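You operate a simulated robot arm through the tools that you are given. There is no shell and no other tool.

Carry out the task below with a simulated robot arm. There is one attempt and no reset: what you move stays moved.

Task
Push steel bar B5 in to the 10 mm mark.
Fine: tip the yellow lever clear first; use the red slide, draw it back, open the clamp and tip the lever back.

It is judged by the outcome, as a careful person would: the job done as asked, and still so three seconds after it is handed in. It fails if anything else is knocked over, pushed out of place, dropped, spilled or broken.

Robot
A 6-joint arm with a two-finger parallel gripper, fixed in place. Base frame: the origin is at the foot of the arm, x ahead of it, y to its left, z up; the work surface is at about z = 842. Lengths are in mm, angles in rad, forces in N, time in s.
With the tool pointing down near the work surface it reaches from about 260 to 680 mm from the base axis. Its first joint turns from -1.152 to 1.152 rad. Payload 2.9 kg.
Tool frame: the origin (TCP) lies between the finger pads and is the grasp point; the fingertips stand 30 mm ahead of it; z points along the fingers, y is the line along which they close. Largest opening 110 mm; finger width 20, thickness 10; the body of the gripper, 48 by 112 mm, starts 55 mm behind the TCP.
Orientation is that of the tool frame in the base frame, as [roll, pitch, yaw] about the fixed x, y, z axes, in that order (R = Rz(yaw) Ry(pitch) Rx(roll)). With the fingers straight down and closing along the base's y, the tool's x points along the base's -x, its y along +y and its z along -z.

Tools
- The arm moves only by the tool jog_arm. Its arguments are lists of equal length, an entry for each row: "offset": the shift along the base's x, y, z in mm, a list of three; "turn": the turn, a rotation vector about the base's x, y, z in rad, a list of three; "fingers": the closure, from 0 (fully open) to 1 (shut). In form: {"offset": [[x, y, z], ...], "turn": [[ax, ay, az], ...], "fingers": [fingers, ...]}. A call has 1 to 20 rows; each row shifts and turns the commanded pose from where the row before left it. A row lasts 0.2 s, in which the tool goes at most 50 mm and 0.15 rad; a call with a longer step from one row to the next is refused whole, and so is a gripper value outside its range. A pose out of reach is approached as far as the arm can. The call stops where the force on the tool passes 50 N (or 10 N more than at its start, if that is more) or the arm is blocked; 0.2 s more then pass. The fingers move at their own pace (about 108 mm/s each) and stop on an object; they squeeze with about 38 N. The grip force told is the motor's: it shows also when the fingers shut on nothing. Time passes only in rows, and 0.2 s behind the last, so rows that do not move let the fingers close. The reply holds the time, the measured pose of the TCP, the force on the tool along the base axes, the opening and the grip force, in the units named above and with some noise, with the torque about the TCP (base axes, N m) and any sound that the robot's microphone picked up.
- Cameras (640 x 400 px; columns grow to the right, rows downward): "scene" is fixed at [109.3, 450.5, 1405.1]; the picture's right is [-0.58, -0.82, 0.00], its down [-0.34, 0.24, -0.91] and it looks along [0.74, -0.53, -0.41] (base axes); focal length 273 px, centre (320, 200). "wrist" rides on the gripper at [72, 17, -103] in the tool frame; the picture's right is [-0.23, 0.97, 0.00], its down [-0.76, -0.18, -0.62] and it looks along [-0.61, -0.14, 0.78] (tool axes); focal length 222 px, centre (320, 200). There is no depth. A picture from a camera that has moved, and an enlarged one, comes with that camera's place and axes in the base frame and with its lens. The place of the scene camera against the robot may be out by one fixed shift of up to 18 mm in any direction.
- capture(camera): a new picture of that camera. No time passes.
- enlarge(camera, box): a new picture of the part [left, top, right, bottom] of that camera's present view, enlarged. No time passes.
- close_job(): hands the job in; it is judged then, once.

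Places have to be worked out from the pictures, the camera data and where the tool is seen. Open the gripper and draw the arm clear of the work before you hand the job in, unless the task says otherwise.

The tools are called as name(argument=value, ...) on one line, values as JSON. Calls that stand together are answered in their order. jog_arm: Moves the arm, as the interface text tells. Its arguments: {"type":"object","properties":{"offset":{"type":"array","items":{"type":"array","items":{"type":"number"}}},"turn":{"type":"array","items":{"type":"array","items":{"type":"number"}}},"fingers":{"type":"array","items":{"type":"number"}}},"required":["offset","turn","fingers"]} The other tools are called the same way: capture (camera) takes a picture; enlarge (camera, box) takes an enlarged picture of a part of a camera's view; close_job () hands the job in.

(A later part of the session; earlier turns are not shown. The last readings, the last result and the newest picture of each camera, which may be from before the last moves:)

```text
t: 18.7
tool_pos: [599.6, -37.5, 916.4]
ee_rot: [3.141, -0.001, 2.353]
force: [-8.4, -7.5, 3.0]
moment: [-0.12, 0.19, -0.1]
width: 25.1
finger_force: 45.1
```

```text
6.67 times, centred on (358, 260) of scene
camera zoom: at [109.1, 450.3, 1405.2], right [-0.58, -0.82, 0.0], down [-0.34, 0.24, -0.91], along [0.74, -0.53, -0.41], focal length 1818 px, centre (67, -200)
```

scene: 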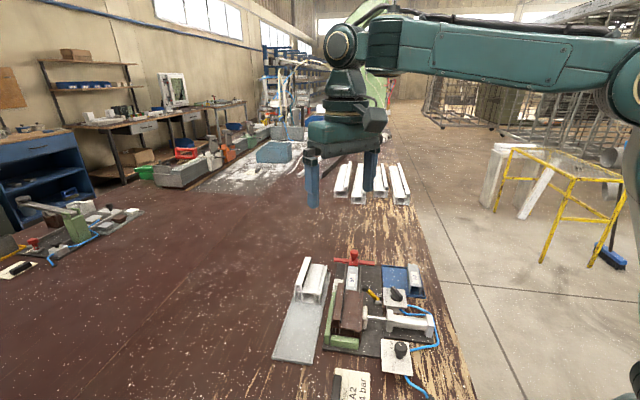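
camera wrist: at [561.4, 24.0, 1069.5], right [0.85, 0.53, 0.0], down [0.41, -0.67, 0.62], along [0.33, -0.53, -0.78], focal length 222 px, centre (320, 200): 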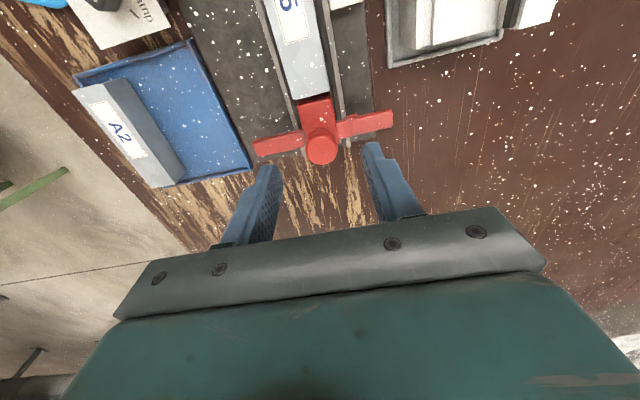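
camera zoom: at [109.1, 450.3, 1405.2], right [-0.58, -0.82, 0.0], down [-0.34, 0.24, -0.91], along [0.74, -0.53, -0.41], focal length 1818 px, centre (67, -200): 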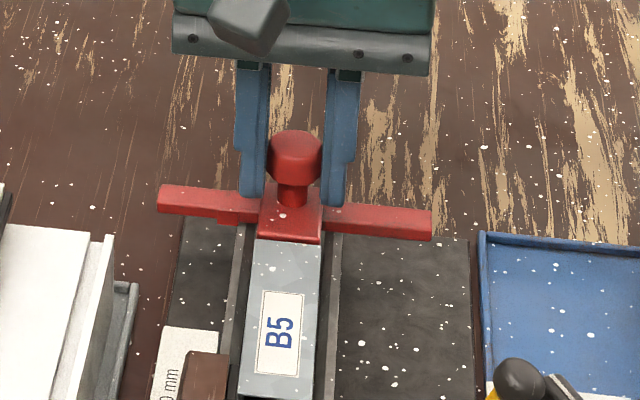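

The cap is gripped (25 mm wide) with a small sideways load; I relieve that by ~1.5 mm and start pushing the slide along +u at a gentle pace, stopping after 30 mm to check grip and bar entry.

jog_arm(offset=[[-1.1, -1.1, 0], [-3.54, 3.54, 0], [-3.54, 3.54, 0], [-3.54, 3.54, 0], [-3.54, 3.54, 0], [-3.54, 3.54, 0], [-3.54, 3.54, 0]], turn=[[0, 0, 0], [0, 0, 0], [0, 0, 0], [0, 0, 0], [0, 0, 0], [0, 0, 0], [0, 0, 0]], fingers=[0.85, 0.85, 0.85, 0.85, 0.85, 0.85, 0.85])

enlarge(camera="wrist", box=[224, 60, 416, 180])

enlarge(camera="scene", box=[310, 240, 406, 300])

```text
t: 20.3
tool_pos: [580.1, -16.2, 915.6]
ee_rot: [-3.142, -0.004, 2.355]
force: [0.6, -0.6, -3.6]
moment: [-0.11, -0.12, -0.1]
width: 25.0
finger_force: 44.6
```

```text
3.33 times, centred on (320, 120) of wrist
camera zoom: at [538.7, 47.3, 1021.1], right [0.85, 0.53, 0.0], down [0.41, -0.67, 0.62], along [0.33, -0.53, -0.78], focal length 740 px, centre (320, 467)
```

zoom: 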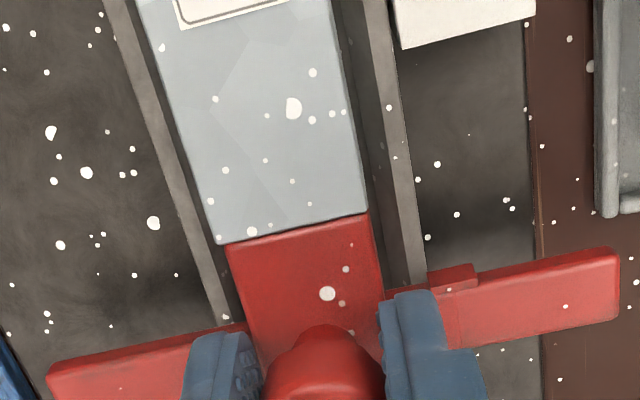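

```text
6.67 times, centred on (358, 270) of scene
camera zoom: at [109.4, 450.5, 1405.1], right [-0.58, -0.82, 0.0], down [-0.34, 0.24, -0.91], along [0.74, -0.53, -0.41], focal length 1818 px, centre (67, -267)
```

zoom: 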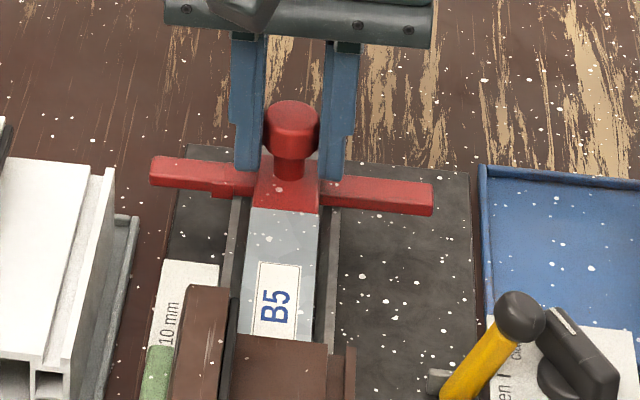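

Smooth: no measurable load, bar entering the profile. I continue another 70 mm at the same pace.

jog_arm(offset=[[-3.54, 3.54, 0], [-3.54, 3.54, 0], [-3.54, 3.54, 0], [-3.54, 3.54, 0], [-3.54, 3.54, 0], [-3.54, 3.54, 0], [-3.54, 3.54, 0], [-3.54, 3.54, 0], [-3.54, 3.54, 0], [-3.54, 3.54, 0], [-3.54, 3.54, 0], [-3.54, 3.54, 0], [-3.54, 3.54, 0], [-3.54, 3.54, 0]], turn=[[0, 0, 0], [0, 0, 0], [0, 0, 0], [0, 0, 0], [0, 0, 0], [0, 0, 0], [0, 0, 0], [0, 0, 0], [0, 0, 0], [0, 0, 0], [0, 0, 0], [0, 0, 0], [0, 0, 0], [0, 0, 0]], fingers=[0.85, 0.85, 0.85, 0.85, 0.85, 0.85, 0.85, 0.85, 0.85, 0.85, 0.85, 0.85, 0.85, 0.85])

enlarge(camera="wrist", box=[224, 80, 416, 200])

enlarge(camera="scene", box=[310, 250, 406, 310])

```text
t: 23.3
tool_pos: [530.1, 32.0, 916.9]
ee_rot: [-3.142, -0.001, 2.354]
force: [6.8, 5.1, -12.5]
moment: [0.26, -0.04, 0.03]
width: 25.2
finger_force: 44.9
```

```text
3.33 times, centred on (320, 140) of wrist
camera zoom: at [489.4, 96.4, 1021.1], right [0.85, 0.53, 0.0], down [0.41, -0.67, 0.62], along [0.33, -0.53, -0.78], focal length 740 px, centre (320, 400)
```

zoom: 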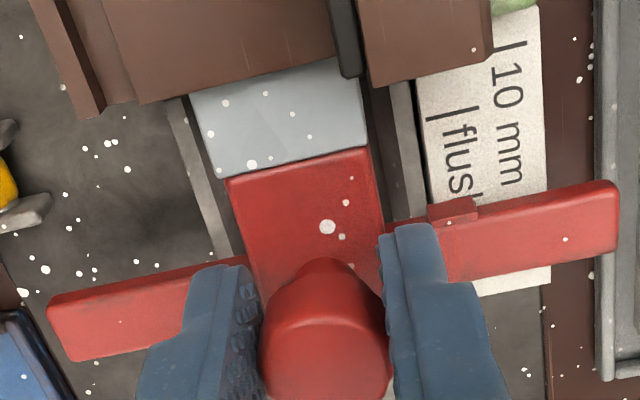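

```text
6.67 times, centred on (358, 280) of scene
camera zoom: at [109.7, 450.6, 1405.0], right [-0.58, -0.82, 0.0], down [-0.34, 0.24, -0.91], along [0.74, -0.53, -0.41], focal length 1818 px, centre (67, -333)
```

zoom: 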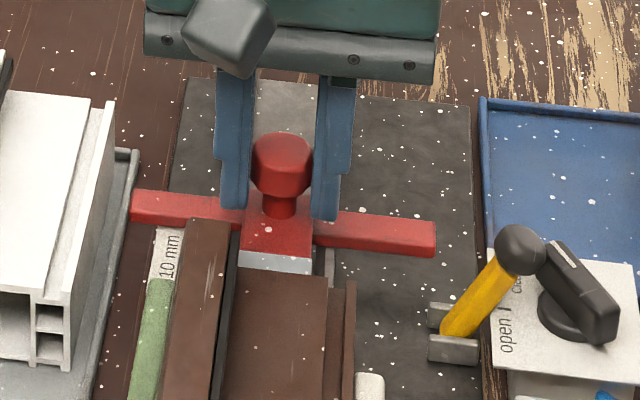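

All fine; about 100 mm travelled and roughly 25 mm to the 10 mm line by my estimate. I advance 14 mm and look again, to calibrate the tab/mark relation at "flush" against the nose and the profile end.

jog_arm(offset=[[-3.3, 3.3, 0], [-3.3, 3.3, 0], [-3.3, 3.3, 0], [0, 0, 0]], turn=[[0, 0, 0], [0, 0, 0], [0, 0, 0], [0, 0, 0]], fingers=[0.85, 0.85, 0.85, 0.85])

enlarge(camera="wrist", box=[272, 85, 400, 165])

enlarge(camera="scene", box=[320, 265, 384, 305])

```text
t: 24.3
tool_pos: [520.1, 41.9, 917.9]
ee_rot: [-3.14, -0.002, 2.355]
force: [6.2, 5.5, -16.6]
moment: [-0.16, -0.41, 0.04]
width: 25.0
finger_force: 45.0
```

```text
5.00 times, centred on (336, 125) of wrist
camera zoom: at [479.6, 106.6, 1021.2], right [0.85, 0.53, 0.0], down [0.41, -0.67, 0.62], along [0.33, -0.53, -0.78], focal length 1111 px, centre (240, 575)
```

zoom: 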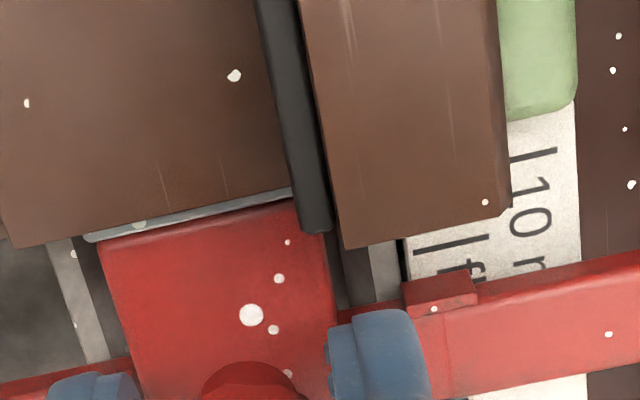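

```text
10.00 times, centred on (352, 285) of scene
camera zoom: at [109.7, 450.6, 1405.0], right [-0.58, -0.82, 0.0], down [-0.34, 0.24, -0.91], along [0.74, -0.53, -0.41], focal length 2728 px, centre (0, -650)
```

zoom: 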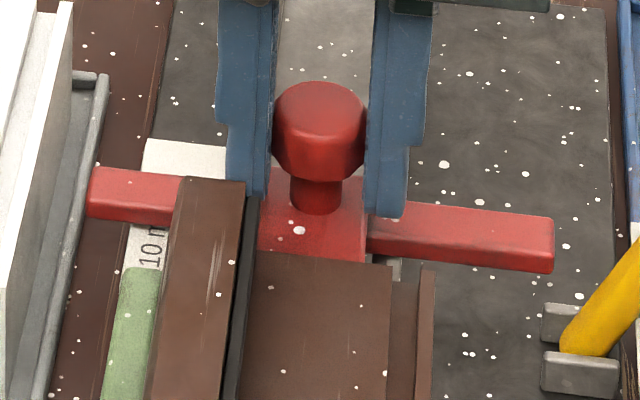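

Now the tab's lower front edge is ~2.5 mm short of the flush line, and the slide nose is ~5 mm short of the profile end, so roughly 13–14 mm remain. I relieve the small sideways/vertical load and advance 9 mm, then re-measure.

jog_arm(offset=[[0.8, 0.8, -1.2], [-2.12, 2.12, 0], [-2.12, 2.12, 0], [-2.12, 2.12, 0], [0, 0, 0]], turn=[[0, 0, 0], [0, 0, 0], [0, 0, 0], [0, 0, 0], [0, 0, 0]], fingers=[0.85, 0.85, 0.85, 0.85, 0.85])

enlarge(camera="wrist", box=[336, 100, 400, 140])

enlarge(camera="wrist", box=[272, 85, 400, 165])

```text
t: 25.5
tool_pos: [514.2, 49.0, 917.7]
ee_rot: [-3.139, 0.002, 2.351]
force: [-8.8, -10.0, 5.6]
moment: [-0.29, 0.11, -0.22]
width: 25.0
finger_force: 45.1
```

```text
10.00 times, centred on (368, 120) of wrist
camera zoom: at [473.5, 113.2, 1021.1], right [0.85, 0.52, 0.0], down [0.41, -0.67, 0.62], along [0.33, -0.53, -0.78], focal length 2221 px, centre (-160, 1000)
```

zoom: 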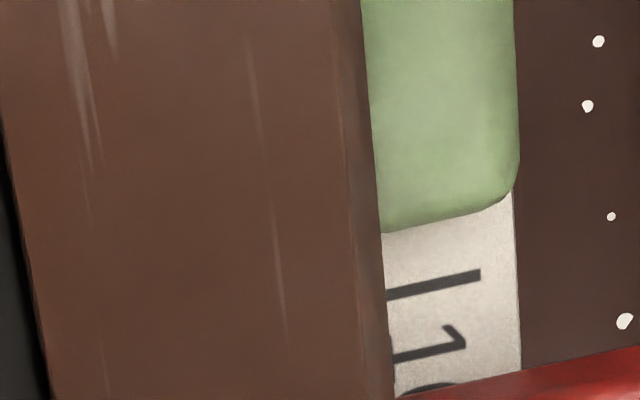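

```text
5.00 times, centred on (336, 125) of wrist
camera zoom: at [473.5, 113.2, 1021.1], right [0.85, 0.52, 0.0], down [0.41, -0.67, 0.62], along [0.33, -0.53, -0.78], focal length 1111 px, centre (240, 575)
```

zoom: 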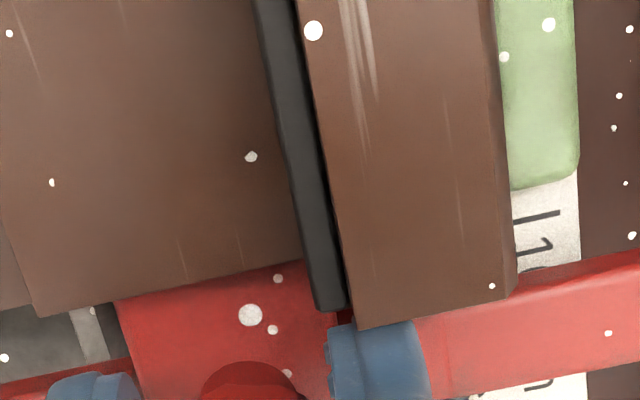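

The profile top now hides the tab from this angle. I release the knob (no axial load on it), raise, and move the camera straight above the tab and marks for a parallax-free reading.

jog_arm(offset=[[0, 0, 0], [0, 0, 0], [0, 0, 12], [0, 0, 20], [0, 0, 20], [21, -13, 0], [21, -13, 0], [14, -10, 0]], turn=[[0, 0, 0], [0, 0, 0], [0, 0, 0], [0, 0, 0], [0, 0, 0], [0, 0, 0], [0, 0, 0], [0, 0, 0]], fingers=[0.55, 0.55, 0.55, 0.55, 0.55, 0.55, 0.55, 0.55])

enlarge(camera="wrist", box=[240, 0, 400, 100])

enlarge(camera="wrist", box=[300, 5, 364, 45])

```text
t: 27.3
tool_pos: [570.4, 15.5, 968.0]
ee_rot: [-3.141, 0.0, 2.354]
force: [-0.2, 0.0, -0.3]
moment: [0.01, 0.03, -0.02]
width: 49.4
finger_force: 0.1
```

```text
4.00 times, centred on (320, 50) of wrist
camera zoom: at [529.9, 78.1, 1072.8], right [0.85, 0.53, 0.0], down [0.41, -0.67, 0.62], along [0.33, -0.53, -0.78], focal length 888 px, centre (320, 800)
```

zoom: 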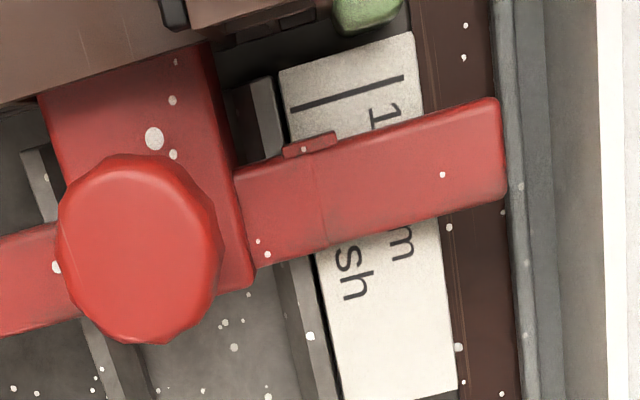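

```text
10.00 times, centred on (332, 25) of wrist
camera zoom: at [529.9, 78.1, 1072.8], right [0.85, 0.53, 0.0], down [0.41, -0.67, 0.62], along [0.33, -0.53, -0.78], focal length 2221 px, centre (200, 1950)
```

zoom: 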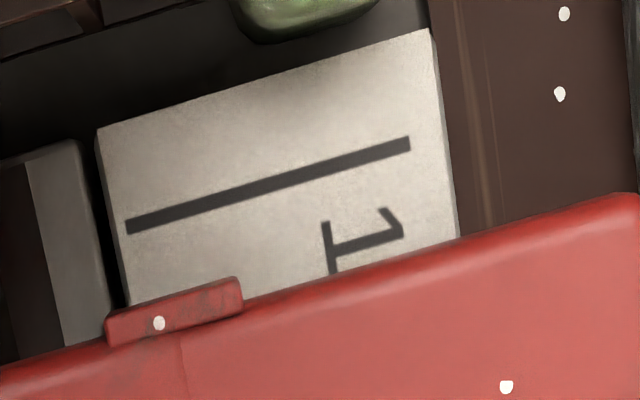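

From straight above, the tab's front edge is 4.9 mm short of the 10 mm line (flush relation checks out with the nose/profile end). I return, re-grip the knob and push 4.9 mm more.

jog_arm(offset=[[-14, 10, 0], [-21, 13, 0], [-21.5, 12.5, 0], [0, 0, -20], [0, 0, -20], [0, 0, -11.7], [0, 0, 0], [0, 0, 0], [0, 0, 0]], turn=[[0, 0, 0], [0, 0, 0], [0, 0, 0], [0, 0, 0], [0, 0, 0], [0, 0, 0], [0, 0, 0], [0, 0, 0], [0, 0, 0]], fingers=[0.55, 0.55, 0.55, 0.55, 0.55, 0.55, 0.85, 0.85, 0.85])

```text
t: 29.3
tool_pos: [513.6, 48.6, 917.2]
ee_rot: [-3.139, -0.002, 2.352]
force: [-3.8, -4.0, 1.2]
moment: [-0.15, -0.02, -0.05]
width: 25.1
finger_force: 44.7
```

The knob is gripped again with little side load. I push the remaining 4.9 mm, release, and go back up to read the mark from above.

jog_arm(offset=[[-1.16, 1.16, 0], [-1.16, 1.16, 0], [-1.15, 1.15, 0], [0, 0, 0], [0, 0, 0]], turn=[[0, 0, 0], [0, 0, 0], [0, 0, 0], [0, 0, 0], [0, 0, 0]], fingers=[0.85, 0.85, 0.85, 0.85, 0.85])

jog_arm(offset=[[0, 0, 0], [0, 0, 0], [0, 0, 12], [0, 0, 20], [0, 0, 20], [21, -13, 0], [21, -13, 0], [14, -10, 0]], turn=[[0, 0, 0], [0, 0, 0], [0, 0, 0], [0, 0, 0], [0, 0, 0], [0, 0, 0], [0, 0, 0], [0, 0, 0]], fingers=[0.55, 0.55, 0.55, 0.55, 0.55, 0.55, 0.55, 0.55])

enlarge(camera="wrist", box=[300, 5, 364, 45])

enlarge(camera="wrist", box=[240, 0, 400, 100])

```text
t: 30.5
tool_pos: [510.9, 52.3, 917.2]
ee_rot: [-3.14, 0.0, 2.355]
force: [-3.2, -4.5, 0.3]
moment: [-0.15, -0.05, -0.01]
width: 25.2
finger_force: 45.1
```

```text
t: 32.3
tool_pos: [566.2, 18.3, 968.6]
ee_rot: [-3.14, -0.003, 2.355]
force: [-0.8, 0.0, -0.9]
moment: [0.01, -0.02, -0.01]
width: 49.5
finger_force: 0.1
```

```text
10.00 times, centred on (332, 25) of wrist
camera zoom: at [525.6, 81.4, 1073.1], right [0.85, 0.53, 0.0], down [0.41, -0.67, 0.62], along [0.33, -0.53, -0.78], focal length 2221 px, centre (200, 1950)
```

zoom: 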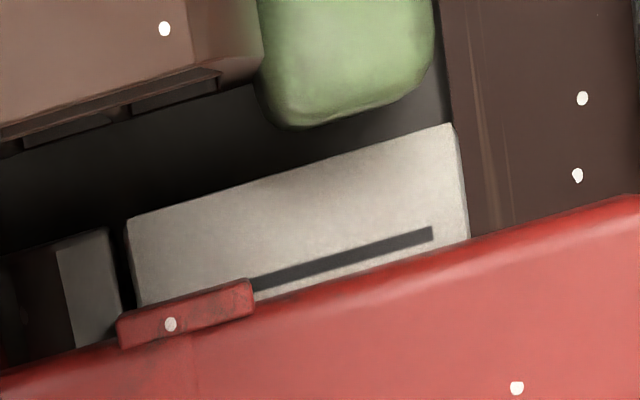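

```text
4.00 times, centred on (320, 50) of wrist
camera zoom: at [525.6, 81.4, 1073.1], right [0.85, 0.53, 0.0], down [0.41, -0.67, 0.62], along [0.33, -0.53, -0.78], focal length 888 px, centre (320, 800)
```

zoom: 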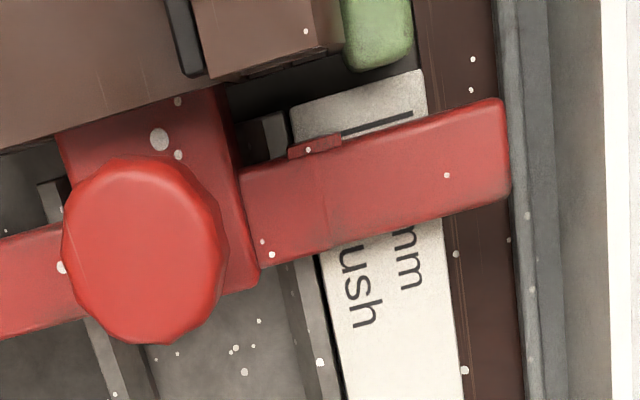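

The tab's front edge now sits on the 10 mm line to within about 0.3 mm. I re-grip the knob and draw the slide back along -u, first 10 mm to confirm the bar stays in.

jog_arm(offset=[[-14, 10, 0], [-21, 13, 0], [-21, 13, 0], [0, 0, -20], [0, 0, -20], [0, 0, -12], [0, 0, 0], [0, 0, 0], [0, 0, 0]], turn=[[0, 0, 0], [0, 0, 0], [0, 0, 0], [0, 0, 0], [0, 0, 0], [0, 0, 0], [0, 0, 0], [0, 0, 0], [0, 0, 0]], fingers=[0.55, 0.55, 0.55, 0.55, 0.55, 0.55, 0.85, 0.85, 0.85])

jog_arm(offset=[[2.12, -2.12, 0], [3.54, -3.54, 0], [3.54, -3.54, 0], [3.54, -3.54, 0], [3.54, -3.54, 0], [3.54, -3.54, 0], [0, 0, 0]], turn=[[0, 0, 0], [0, 0, 0], [0, 0, 0], [0, 0, 0], [0, 0, 0], [0, 0, 0], [0, 0, 0]], fingers=[0.85, 0.85, 0.85, 0.85, 0.85, 0.85, 0.85])

enlarge(camera="wrist", box=[224, 60, 416, 180])

enlarge(camera="scene", box=[310, 250, 406, 310])

```text
t: 34.3
tool_pos: [510.0, 52.2, 916.1]
ee_rot: [-3.139, -0.001, 2.354]
force: [-6.7, -6.9, 3.5]
moment: [-0.18, 0.07, -0.08]
width: 25.2
finger_force: 45.4
```

```text
t: 35.9
tool_pos: [529.7, 32.7, 916.4]
ee_rot: [-3.14, -0.003, 2.353]
force: [-12.8, -13.1, -2.3]
moment: [-0.13, 0.31, -0.09]
width: 25.2
finger_force: 45.4
```

```text
3.33 times, centred on (320, 120) of wrist
camera zoom: at [489.7, 96.9, 1020.2], right [0.85, 0.53, 0.0], down [0.41, -0.67, 0.62], along [0.32, -0.53, -0.78], focal length 740 px, centre (320, 467)
```

zoom: 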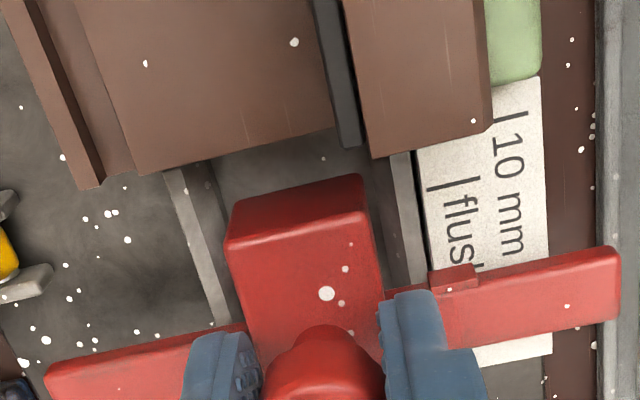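

```text
6.67 times, centred on (358, 280) of scene
camera zoom: at [109.1, 450.1, 1405.3], right [-0.58, -0.82, 0.0], down [-0.34, 0.24, -0.91], along [0.74, -0.53, -0.41], focal length 1818 px, centre (67, -333)
```

zoom: 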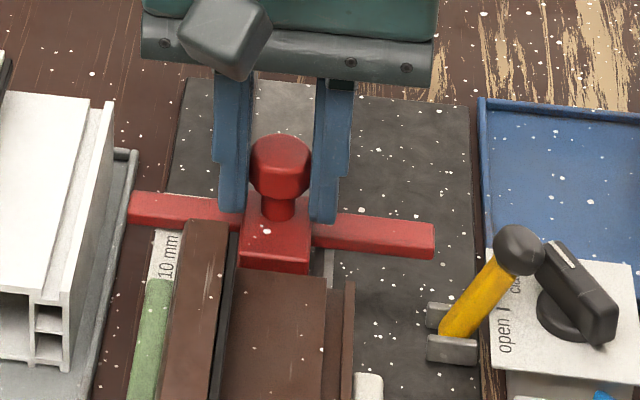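

The bar stayed in the profile and the slide withdraws freely; I correct ~1 mm sideways and continue drawing the slide back another 95 mm.

jog_arm(offset=[[2.84, -4.24, 0], [3.52, -3.55, 0], [3.52, -3.55, 0], [3.52, -3.55, 0], [3.52, -3.55, 0], [3.52, -3.55, 0], [3.52, -3.55, 0], [3.52, -3.55, 0], [3.52, -3.55, 0], [3.52, -3.55, 0], [3.52, -3.55, 0], [3.52, -3.55, 0], [3.52, -3.55, 0], [3.52, -3.55, 0], [3.52, -3.55, 0], [3.52, -3.55, 0], [3.52, -3.55, 0], [3.52, -3.55, 0], [3.52, -3.55, 0], [0, 0, 0]], turn=[[0, 0, 0], [0, 0, 0], [0, 0, 0], [0, 0, 0], [0, 0, 0], [0, 0, 0], [0, 0, 0], [0, 0, 0], [0, 0, 0], [0, 0, 0], [0, 0, 0], [0, 0, 0], [0, 0, 0], [0, 0, 0], [0, 0, 0], [0, 0, 0], [0, 0, 0], [0, 0, 0], [0, 0, 0], [0, 0, 0]], fingers=[0.85, 0.85, 0.85, 0.85, 0.85, 0.85, 0.85, 0.85, 0.85, 0.85, 0.85, 0.85, 0.85, 0.85, 0.85, 0.85, 0.85, 0.85, 0.85, 0.85])

enlarge(camera="wrist", box=[224, 60, 416, 180])

enlarge(camera="scene", box=[310, 230, 406, 290])

```text
t: 40.1
tool_pos: [596.3, -33.6, 916.0]
ee_rot: [3.14, 0.001, 2.354]
force: [4.7, 5.4, -17.8]
moment: [0.5, 0.31, 0.04]
width: 25.2
finger_force: 44.9
```

```text
3.33 times, centred on (320, 120) of wrist
camera zoom: at [555.9, 29.9, 1020.4], right [0.85, 0.53, 0.0], down [0.41, -0.66, 0.62], along [0.33, -0.53, -0.78], focal length 740 px, centre (320, 467)
```

zoom: 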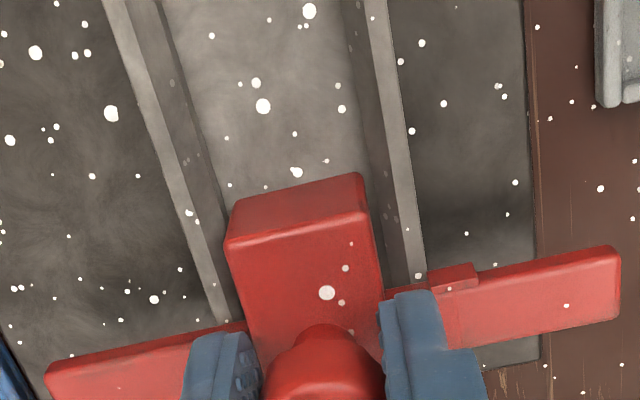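

```text
6.67 times, centred on (358, 260) of scene
camera zoom: at [109.8, 450.6, 1405.0], right [-0.58, -0.82, 0.0], down [-0.34, 0.24, -0.91], along [0.74, -0.53, -0.41], focal length 1818 px, centre (67, -200)
```

zoom: 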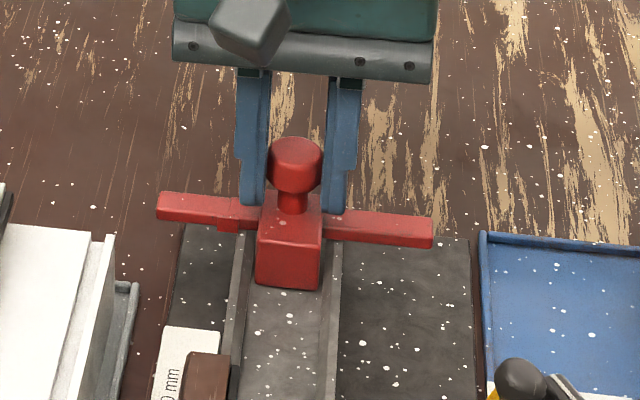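

The slide is about 5 mm short of where it started; I draw it back that last bit, relieving the vertical load slightly.

jog_arm(offset=[[2.0, -1.6, -0.5], [1.8, -1.6, -0.4], [0, 0, 0]], turn=[[0, 0, 0], [0, 0, 0], [0, 0, 0]], fingers=[0.85, 0.85, 0.85])

enlarge(camera="scene", box=[310, 230, 406, 290])

```text
t: 40.9
tool_pos: [600.4, -37.7, 916.5]
ee_rot: [3.141, 0.0, 2.353]
force: [3.7, 2.6, -9.0]
moment: [0.23, 0.18, 0.01]
width: 25.1
finger_force: 45.0
```

```text
6.67 times, centred on (358, 260) of scene
camera zoom: at [109.6, 450.5, 1405.1], right [-0.58, -0.82, 0.0], down [-0.34, 0.24, -0.91], along [0.74, -0.53, -0.41], focal length 1818 px, centre (67, -200)
```

zoom: 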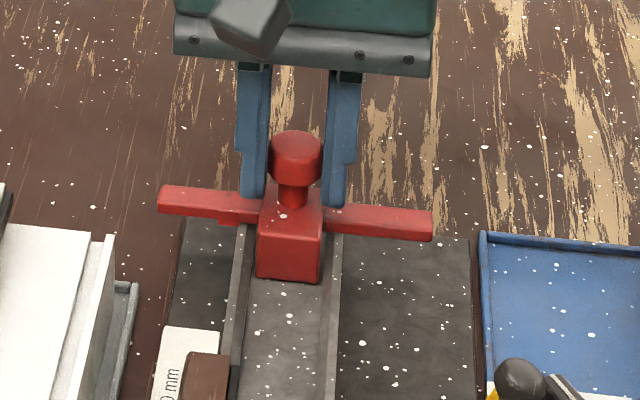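

The slide is back at its starting place. I release it, raise, and move over the valve with the tool turned to match the handle (about +30°), to study the valve and the lever next to it.

jog_arm(offset=[[0, 0, 0], [0, 0, 0], [0, 0, 15], [0, 0, 25], [0, 0, 28], [-30, 0, 0], [-30, 0, 0], [-30, 0, 0], [-30, 0, 0], [-30, 0, 0], [-29, 0, 0]], turn=[[0, 0, 0], [0, 0, 0], [0, 0, 0], [0, 0, 0], [0, 0, 0], [0, 0, 0.0873], [0, 0, 0.0873], [0, 0, 0.0873], [0, 0, 0.0873], [0, 0, 0.0873], [0, 0, 0.0873]], fingers=[0.55, 0.55, 0.55, 0.55, 0.55, 0.55, 0.55, 0.55, 0.55, 0.55, 0.55])

capture(camera="wrist")

enlarge(camera="wrist", box=[224, 50, 416, 170])

enlarge(camera="scene", box=[350, 260, 430, 310])

```text
t: 43.3
tool_pos: [421.6, -38.0, 987.2]
ee_rot: [3.141, -0.001, 2.88]
force: [-1.0, -0.2, 0.1]
moment: [0.02, -0.02, -0.03]
width: 49.6
finger_force: 0.0
```

```text
taken
camera wrist: at [354.0, -2.2, 1091.5], right [0.47, 0.88, 0.0], down [0.69, -0.37, 0.62], along [0.55, -0.29, -0.78], focal length 222 px, centre (320, 200)
```

wrist: 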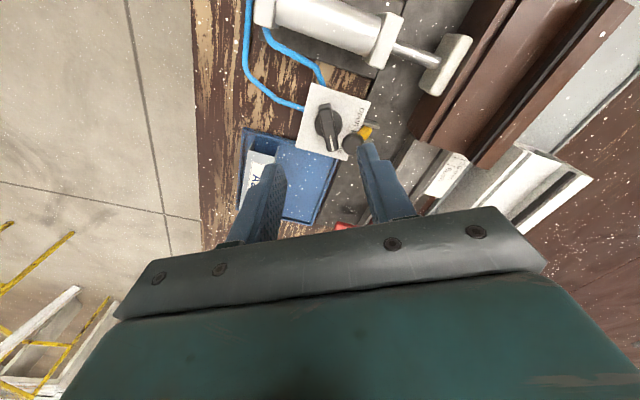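

```text
3.33 times, centred on (320, 110) of wrist
camera zoom: at [354.0, -2.2, 1091.5], right [0.47, 0.88, 0.0], down [0.69, -0.37, 0.62], along [0.55, -0.29, -0.78], focal length 740 px, centre (320, 500)
```

zoom: 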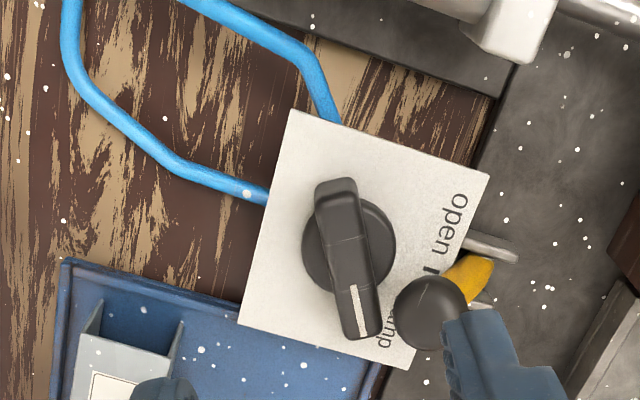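

```text
8.00 times, centred on (390, 285) of scene
camera zoom: at [109.3, 450.5, 1405.1], right [-0.58, -0.82, 0.0], down [-0.34, 0.24, -0.91], along [0.74, -0.53, -0.41], focal length 2182 px, centre (-240, -480)
```

zoom: 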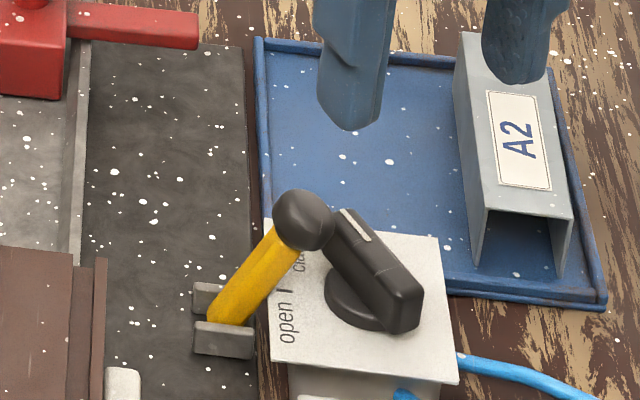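

The handle points along about -15° (clamp) and the tipped lever's knob stands very near it. I move the camera straight above the two for a parallax-free look at clearances.

jog_arm(offset=[[26.2, -7.2, 0], [26.2, -7.2, 0], [26.2, -7.2, 0]], turn=[[0, 0, 0], [0, 0, 0], [0, 0, 0]], fingers=[0.55, 0.55, 0.55])

enlarge(camera="wrist", box=[256, 0, 384, 80])

capture(camera="wrist")

enlarge(camera="scene", box=[370, 270, 418, 300])

```text
t: 44.1
tool_pos: [499.1, -58.7, 986.6]
ee_rot: [-3.141, -0.003, 2.877]
force: [-0.2, 0.5, 0.3]
moment: [-0.01, -0.01, -0.02]
width: 49.4
finger_force: 0.1
```

```text
5.00 times, centred on (320, 40) of wrist
camera zoom: at [432.9, -21.8, 1089.6], right [0.47, 0.88, 0.0], down [0.69, -0.37, 0.62], along [0.55, -0.29, -0.78], focal length 1111 px, centre (320, 1000)
```

zoom: 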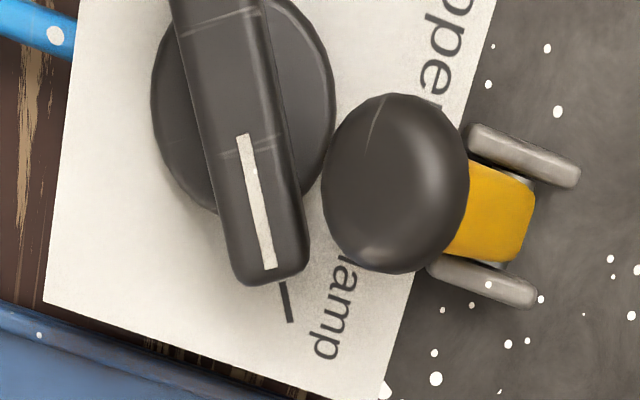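

```text
taken
camera wrist: at [432.9, -21.8, 1089.6], right [0.47, 0.88, 0.0], down [0.69, -0.37, 0.62], along [0.55, -0.29, -0.78], focal length 222 px, centre (320, 200)
```

wrist: 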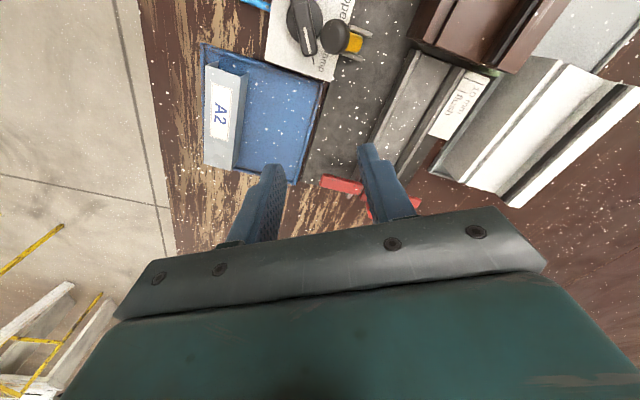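

```text
13.33 times, centred on (394, 285) of scene
camera zoom: at [109.3, 450.5, 1405.1], right [-0.58, -0.82, 0.0], down [-0.34, 0.24, -0.91], along [0.74, -0.53, -0.41], focal length 3637 px, centre (-667, -933)
```

zoom: 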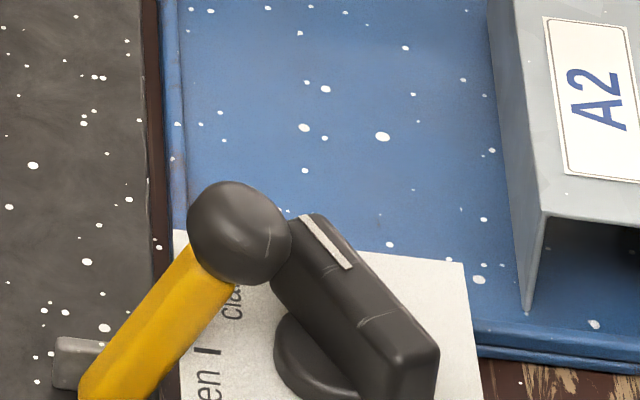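

From these two views: valve centre ≈ (426.4, -31.1), handle top z≈890, plate z≈873; the lever knob rests at (u,v,z)≈(-325,303,900), so its underside is about level with the handle top and not touching. I'll grip only the rear half of the handle, away from the lever, so I move above it first.

jog_arm(offset=[[-28.4, 10.3, 0], [-28.4, 10.3, 0], [-28.5, 10.4, 0], [0, 0, -20], [0, 0, -20], [0, 0, 0]], turn=[[0, 0, 0], [0, 0, 0], [0, 0, 0], [0, 0, 0], [0, 0, 0], [0, 0, 0]], fingers=[0.67, 0.67, 0.67, 0.67, 0.67, 0.67])

enlarge(camera="wrist", box=[240, 80, 400, 180])

enlarge(camera="scene", box=[360, 250, 440, 300])

```text
t: 45.5
tool_pos: [413.2, -29.1, 946.2]
ee_rot: [-3.14, 0.0, 2.879]
force: [-0.6, 0.4, -0.8]
moment: [-0.03, 0.0, 0.02]
width: 36.3
finger_force: 0.0
```

```text
4.00 times, centred on (320, 130) of wrist
camera zoom: at [346.7, 6.7, 1049.7], right [0.47, 0.88, 0.0], down [0.69, -0.37, 0.62], along [0.55, -0.3, -0.78], focal length 888 px, centre (320, 480)
```

zoom: 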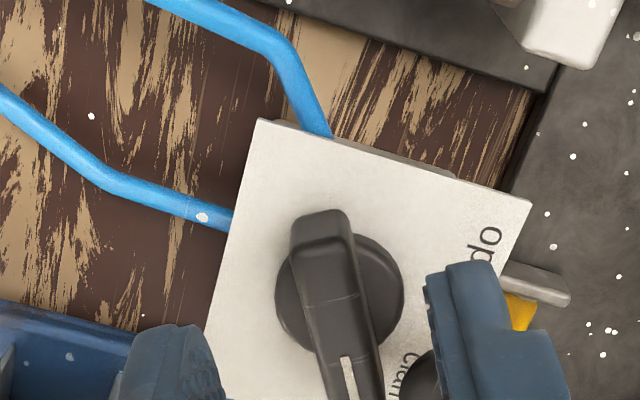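

```text
8.00 times, centred on (400, 275) of scene
camera zoom: at [109.3, 450.5, 1405.1], right [-0.58, -0.82, 0.0], down [-0.34, 0.24, -0.91], along [0.74, -0.53, -0.41], focal length 2182 px, centre (-320, -400)
```

zoom: 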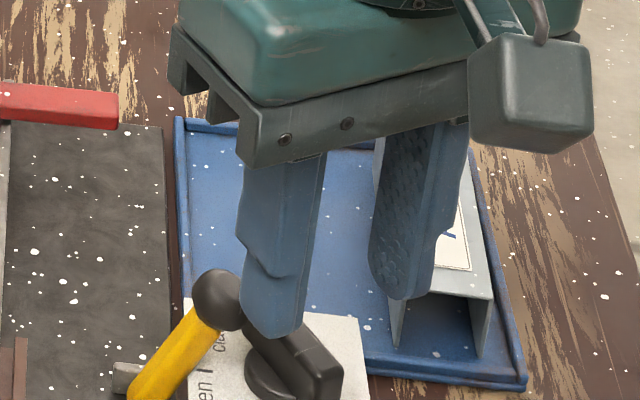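

Alignment is good: finger pair is ~13 mm behind the valve axis along the handle and ~1.3 mm off sideways, which I correct while descending to grip the handle's rear half.

jog_arm(offset=[[0.3, 1.2, -10], [0, 0, -10], [0, 0, -8], [0, 0, -7], [0, 0, 0]], turn=[[0, 0, 0], [0, 0, 0], [0, 0, 0], [0, 0, 0], [0, 0, 0]], fingers=[0.67, 0.67, 0.67, 0.67, 0.67])

enlarge(camera="wrist", box=[240, 80, 400, 180])

enlarge(camera="scene", box=[360, 260, 424, 300])

```text
t: 46.7
tool_pos: [414.7, -28.1, 909.1]
ee_rot: [-3.141, -0.002, 2.878]
force: [0.4, -0.2, 0.5]
moment: [-0.02, 0.01, -0.02]
width: 36.4
finger_force: 0.0
```

```text
4.00 times, centred on (320, 130) of wrist
camera zoom: at [346.9, 8.3, 1013.2], right [0.47, 0.88, 0.0], down [0.69, -0.37, 0.62], along [0.55, -0.3, -0.78], focal length 888 px, centre (320, 480)
```

zoom: 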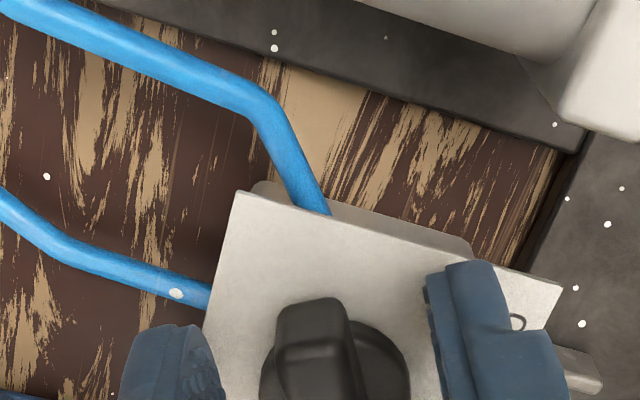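

```text
10.00 times, centred on (392, 280) of scene
camera zoom: at [109.3, 450.5, 1405.1], right [-0.58, -0.82, 0.0], down [-0.34, 0.24, -0.91], along [0.74, -0.53, -0.41], focal length 2728 px, centre (-400, -600)
```

zoom: 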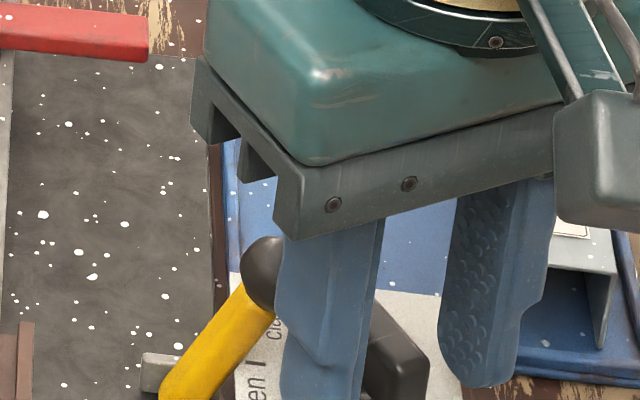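

No contact so far, fingers straddle the handle's rear half. I close on it.

jog_arm(offset=[[0, 0, 0], [0, 0, 0], [0, 0, 0]], turn=[[0, 0, 0], [0, 0, 0], [0, 0, 0]], fingers=[0.95, 0.95, 0.95])

enlarge(camera="wrist", box=[240, 100, 400, 200])

enlarge(camera="scene", box=[360, 270, 424, 310])

```text
t: 47.5
tool_pos: [413.1, -27.5, 909.1]
ee_rot: [-3.14, -0.001, 2.878]
force: [-2.0, -6.9, -3.4]
moment: [-0.17, -0.13, 0.02]
width: 11.7
finger_force: 44.8
```

```text
4.00 times, centred on (320, 150) of wrist
camera zoom: at [346.8, 7.8, 1013.2], right [0.47, 0.88, 0.0], down [0.69, -0.37, 0.62], along [0.55, -0.3, -0.78], focal length 888 px, centre (320, 400)
```

zoom: 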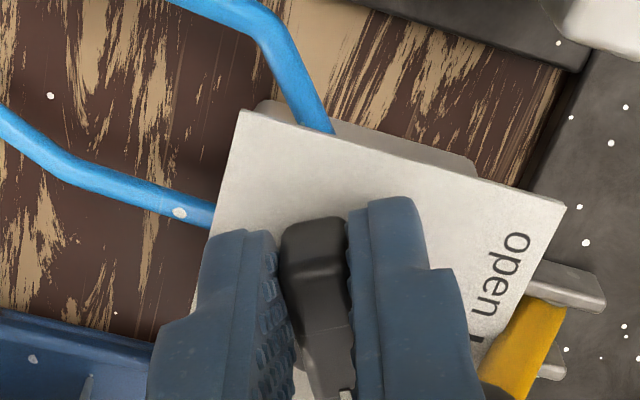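

```text
10.00 times, centred on (392, 290) of scene
camera zoom: at [109.3, 450.3, 1405.2], right [-0.58, -0.82, 0.0], down [-0.34, 0.24, -0.91], along [0.74, -0.53, -0.41], focal length 2728 px, centre (-400, -700)
```

zoom: 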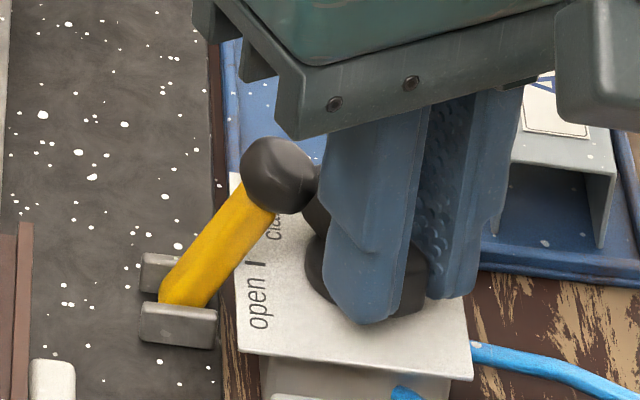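

Gripped firmly (11.7 mm). I turn the handle CCW about the valve axis, half of the 60° first, watching force and the lever.

jog_arm(offset=[[-0.35, -1.76, 0], [-0.12, -1.79, 0], [0.12, -1.79, 0], [0.35, -1.76, 0]], turn=[[0, 0, 0.1309], [0, 0, 0.1309], [0, 0, 0.1309], [0, 0, 0.1309]], fingers=[0.95, 0.95, 0.95, 0.95])

enlarge(camera="wrist", box=[240, 100, 400, 200])

enlarge(camera="scene", box=[360, 270, 424, 310])

```text
t: 48.5
tool_pos: [412.8, -36.0, 907.9]
ee_rot: [-3.139, -0.002, -2.884]
force: [-9.4, -18.9, 2.6]
moment: [-0.01, -0.74, -0.24]
width: 11.7
finger_force: 45.1
```

```text
4.00 times, centred on (320, 150) of wrist
camera zoom: at [337.9, -37.0, 1013.3], right [-0.03, 1.0, 0.0], down [0.78, 0.02, 0.62], along [0.62, 0.02, -0.78], focal length 888 px, centre (320, 400)
```

zoom: 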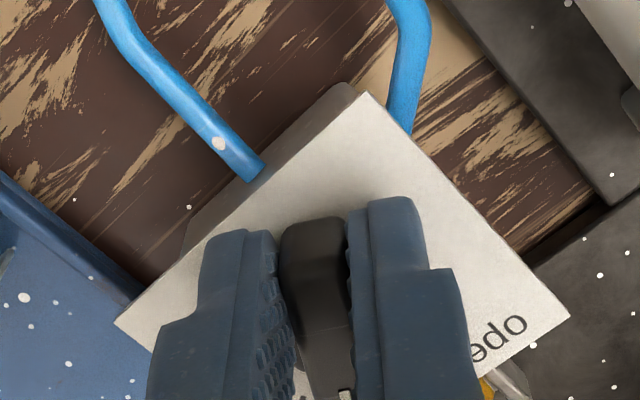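

```text
10.00 times, centred on (392, 290) of scene
camera zoom: at [109.0, 450.0, 1405.3], right [-0.58, -0.82, 0.0], down [-0.34, 0.24, -0.91], along [0.74, -0.53, -0.41], focal length 2728 px, centre (-400, -700)
```

zoom: 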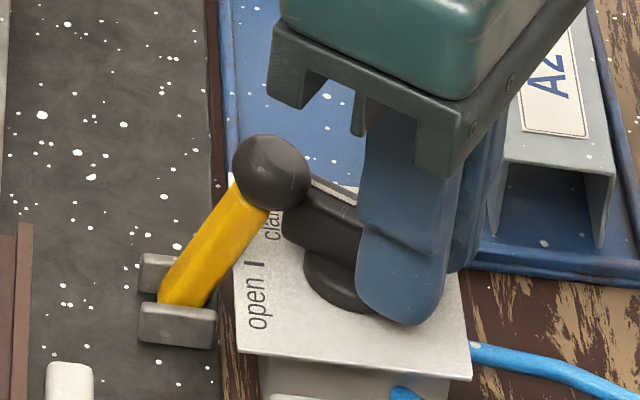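

The handle turns with modest resistance (~20 N at the grip); its end just nudges the lever's knob by a couple of mm, harmlessly. I complete the second half of the turn.

jog_arm(offset=[[0.57, -1.69, 0], [0.8, -1.61, 0], [0.99, -1.49, 0], [1.18, -1.35, 0], [0, 0, 0]], turn=[[0, 0, 0.1309], [0, 0, 0.1309], [0, 0, 0.1309], [0, 0, 0.1309], [0, 0, 0]], fingers=[0.95, 0.95, 0.95, 0.95, 0.95])

enlarge(camera="scene", box=[360, 270, 424, 310])

enlarge(camera="scene", box=[310, 260, 438, 340])

```text
t: 49.7
tool_pos: [416.7, -42.3, 907.9]
ee_rot: [-3.139, -0.006, -2.36]
force: [-12.8, -21.9, 5.8]
moment: [-0.27, 0.33, -0.05]
width: 11.8
finger_force: 44.6
```

```text
10.00 times, centred on (392, 290) of scene
camera zoom: at [108.9, 449.9, 1405.3], right [-0.58, -0.82, 0.0], down [-0.34, 0.24, -0.91], along [0.74, -0.53, -0.41], focal length 2728 px, centre (-400, -700)
```

zoom: 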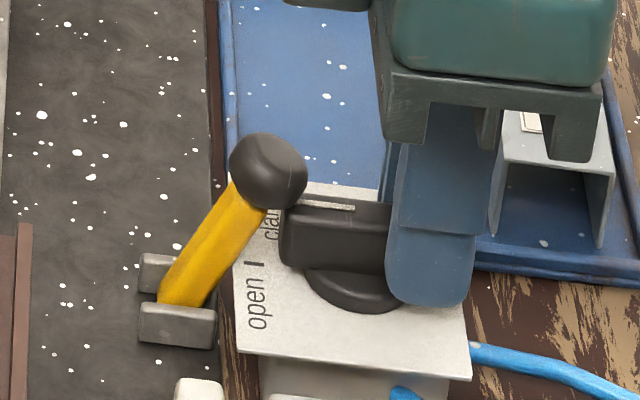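

```text
5.00 times, centred on (374, 300) of scene
camera zoom: at [108.9, 449.9, 1405.3], right [-0.58, -0.82, 0.0], down [-0.34, 0.24, -0.91], along [0.74, -0.53, -0.41], focal length 1364 px, centre (50, -300)
```

zoom: 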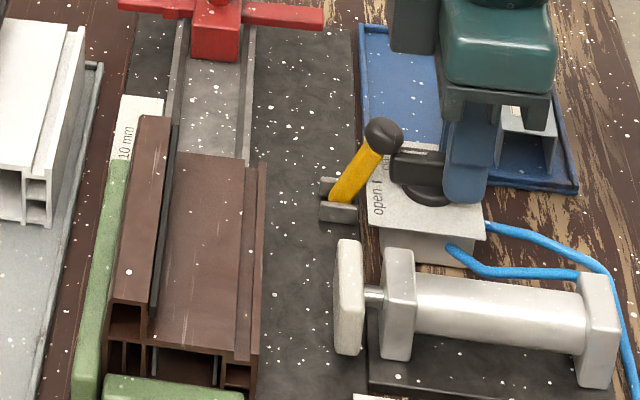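

The clamp has opened: the piston pad has drawn back from the profile and the handle points at "open". I release the handle slightly, lift straight up, and check that it stays.

jog_arm(offset=[[0, 0, 0], [0, 0, 0], [0, 0, 15], [0, 0, 20], [0, 0, 22], [0, 0, 0]], turn=[[0, 0, 0], [0, 0, 0], [0, 0, 0], [0, 0, 0], [0, 0, 0], [0, 0, 0]], fingers=[0.76, 0.76, 0.76, 0.76, 0.76, 1])

enlarge(camera="scene", box=[350, 260, 430, 310])

enlarge(camera="wrist", box=[224, 50, 416, 170])

```text
t: 51.1
tool_pos: [418.6, -40.3, 966.9]
ee_rot: [-3.141, 0.0, -2.358]
force: [0.0, 0.4, -0.5]
moment: [0.01, 0.02, -0.01]
width: 0.0
finger_force: 37.9
```

```text
8.00 times, centred on (390, 285) of scene
camera zoom: at [109.3, 450.5, 1405.1], right [-0.58, -0.82, 0.0], down [-0.34, 0.24, -0.91], along [0.74, -0.53, -0.41], focal length 2182 px, centre (-240, -480)
```

zoom: 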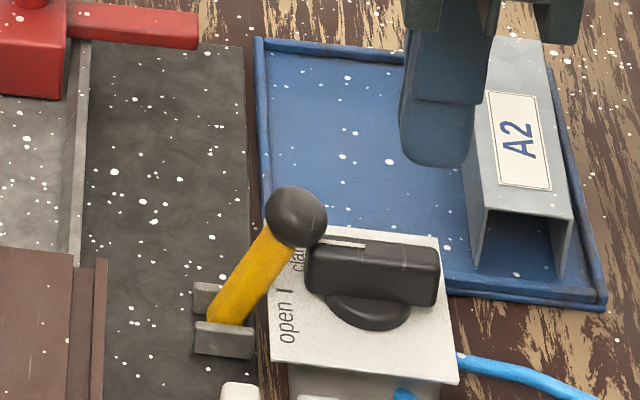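

```text
3.33 times, centred on (320, 110) of wrist
camera zoom: at [354.0, -78.2, 1071.3], right [-0.53, 0.85, 0.0], down [0.67, 0.41, 0.62], along [0.53, 0.33, -0.78], focal length 740 px, centre (320, 500)
```

zoom: 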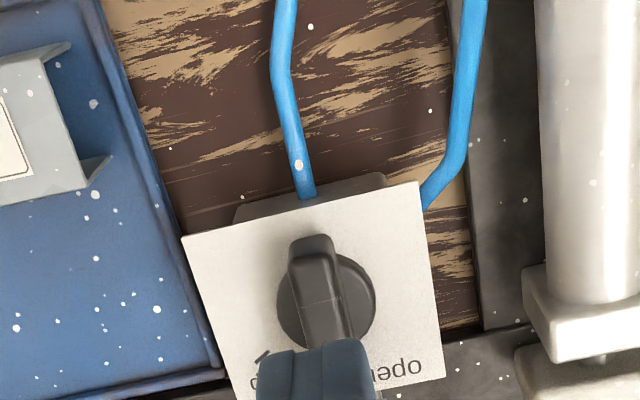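

The handle stays on "open" with the clamp drawn back. Now I tip the lever back: closed fingers go down on the -v side of its knob (tips just above the handle top) and push along +v following the arc.

jog_arm(offset=[[6.8, 6.8, -14], [0, 0, -14], [0, 0, -13.5], [3.54, 3.54, 0], [3.54, 3.54, 1.3], [3.54, 3.54, 1.2], [3.54, 3.54, 0.6], [0, 0, 0]], turn=[[0, 0, 0], [0, 0, 0], [0, 0, 0], [0, 0, 0], [0, 0, 0], [0, 0, 0], [0, 0, 0], [0, 0, 0]], fingers=[1, 1, 1, 1, 1, 1, 1, 1])

enlarge(camera="scene", box=[340, 250, 420, 300])

```text
t: 52.9
tool_pos: [437.6, -17.0, 928.1]
ee_rot: [-3.141, 0.0, -2.358]
force: [-0.3, 0.3, -0.6]
moment: [0.0, -0.01, 0.02]
width: 0.0
finger_force: 37.9
```

```text
8.00 times, centred on (380, 275) of scene
camera zoom: at [109.3, 450.5, 1405.1], right [-0.58, -0.82, 0.0], down [-0.34, 0.24, -0.91], along [0.74, -0.53, -0.41], focal length 2182 px, centre (-160, -400)
```

zoom: 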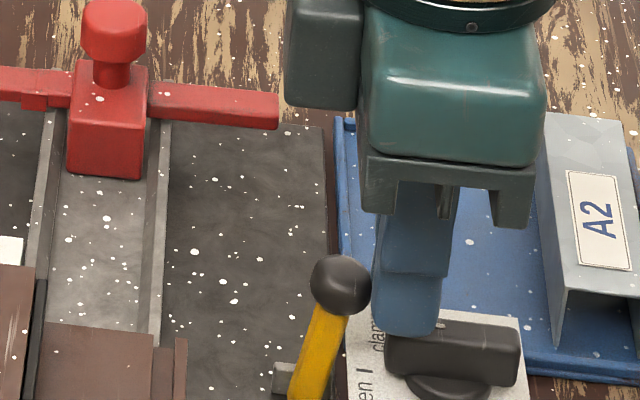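

The lever is moving up nicely with no load. I continue past vertical toward its original side.

jog_arm(offset=[[3.54, 3.54, 0.3], [3.54, 3.54, 0], [3.54, 3.54, -0.2], [3.54, 3.54, -0.4], [0, 0, 0], [0, 0, 0]], turn=[[0, 0, 0], [0, 0, 0], [0, 0, 0], [0, 0, 0], [0, 0, 0], [0, 0, 0]], fingers=[1, 1, 1, 1, 1, 1])

enlarge(camera="scene", box=[340, 260, 420, 310])

```text
t: 54.3
tool_pos: [451.5, -6.0, 927.1]
ee_rot: [3.139, 0.0, -2.359]
force: [-0.7, 0.9, -0.1]
moment: [-0.03, 0.01, -0.02]
width: 0.0
finger_force: 37.5
```

```text
8.00 times, centred on (380, 285) of scene
camera zoom: at [109.3, 450.5, 1405.1], right [-0.58, -0.82, 0.0], down [-0.34, 0.24, -0.91], along [0.74, -0.53, -0.41], focal length 2182 px, centre (-160, -480)
```

zoom: 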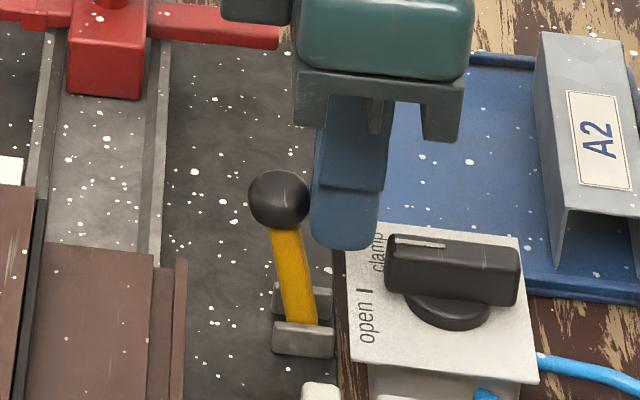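

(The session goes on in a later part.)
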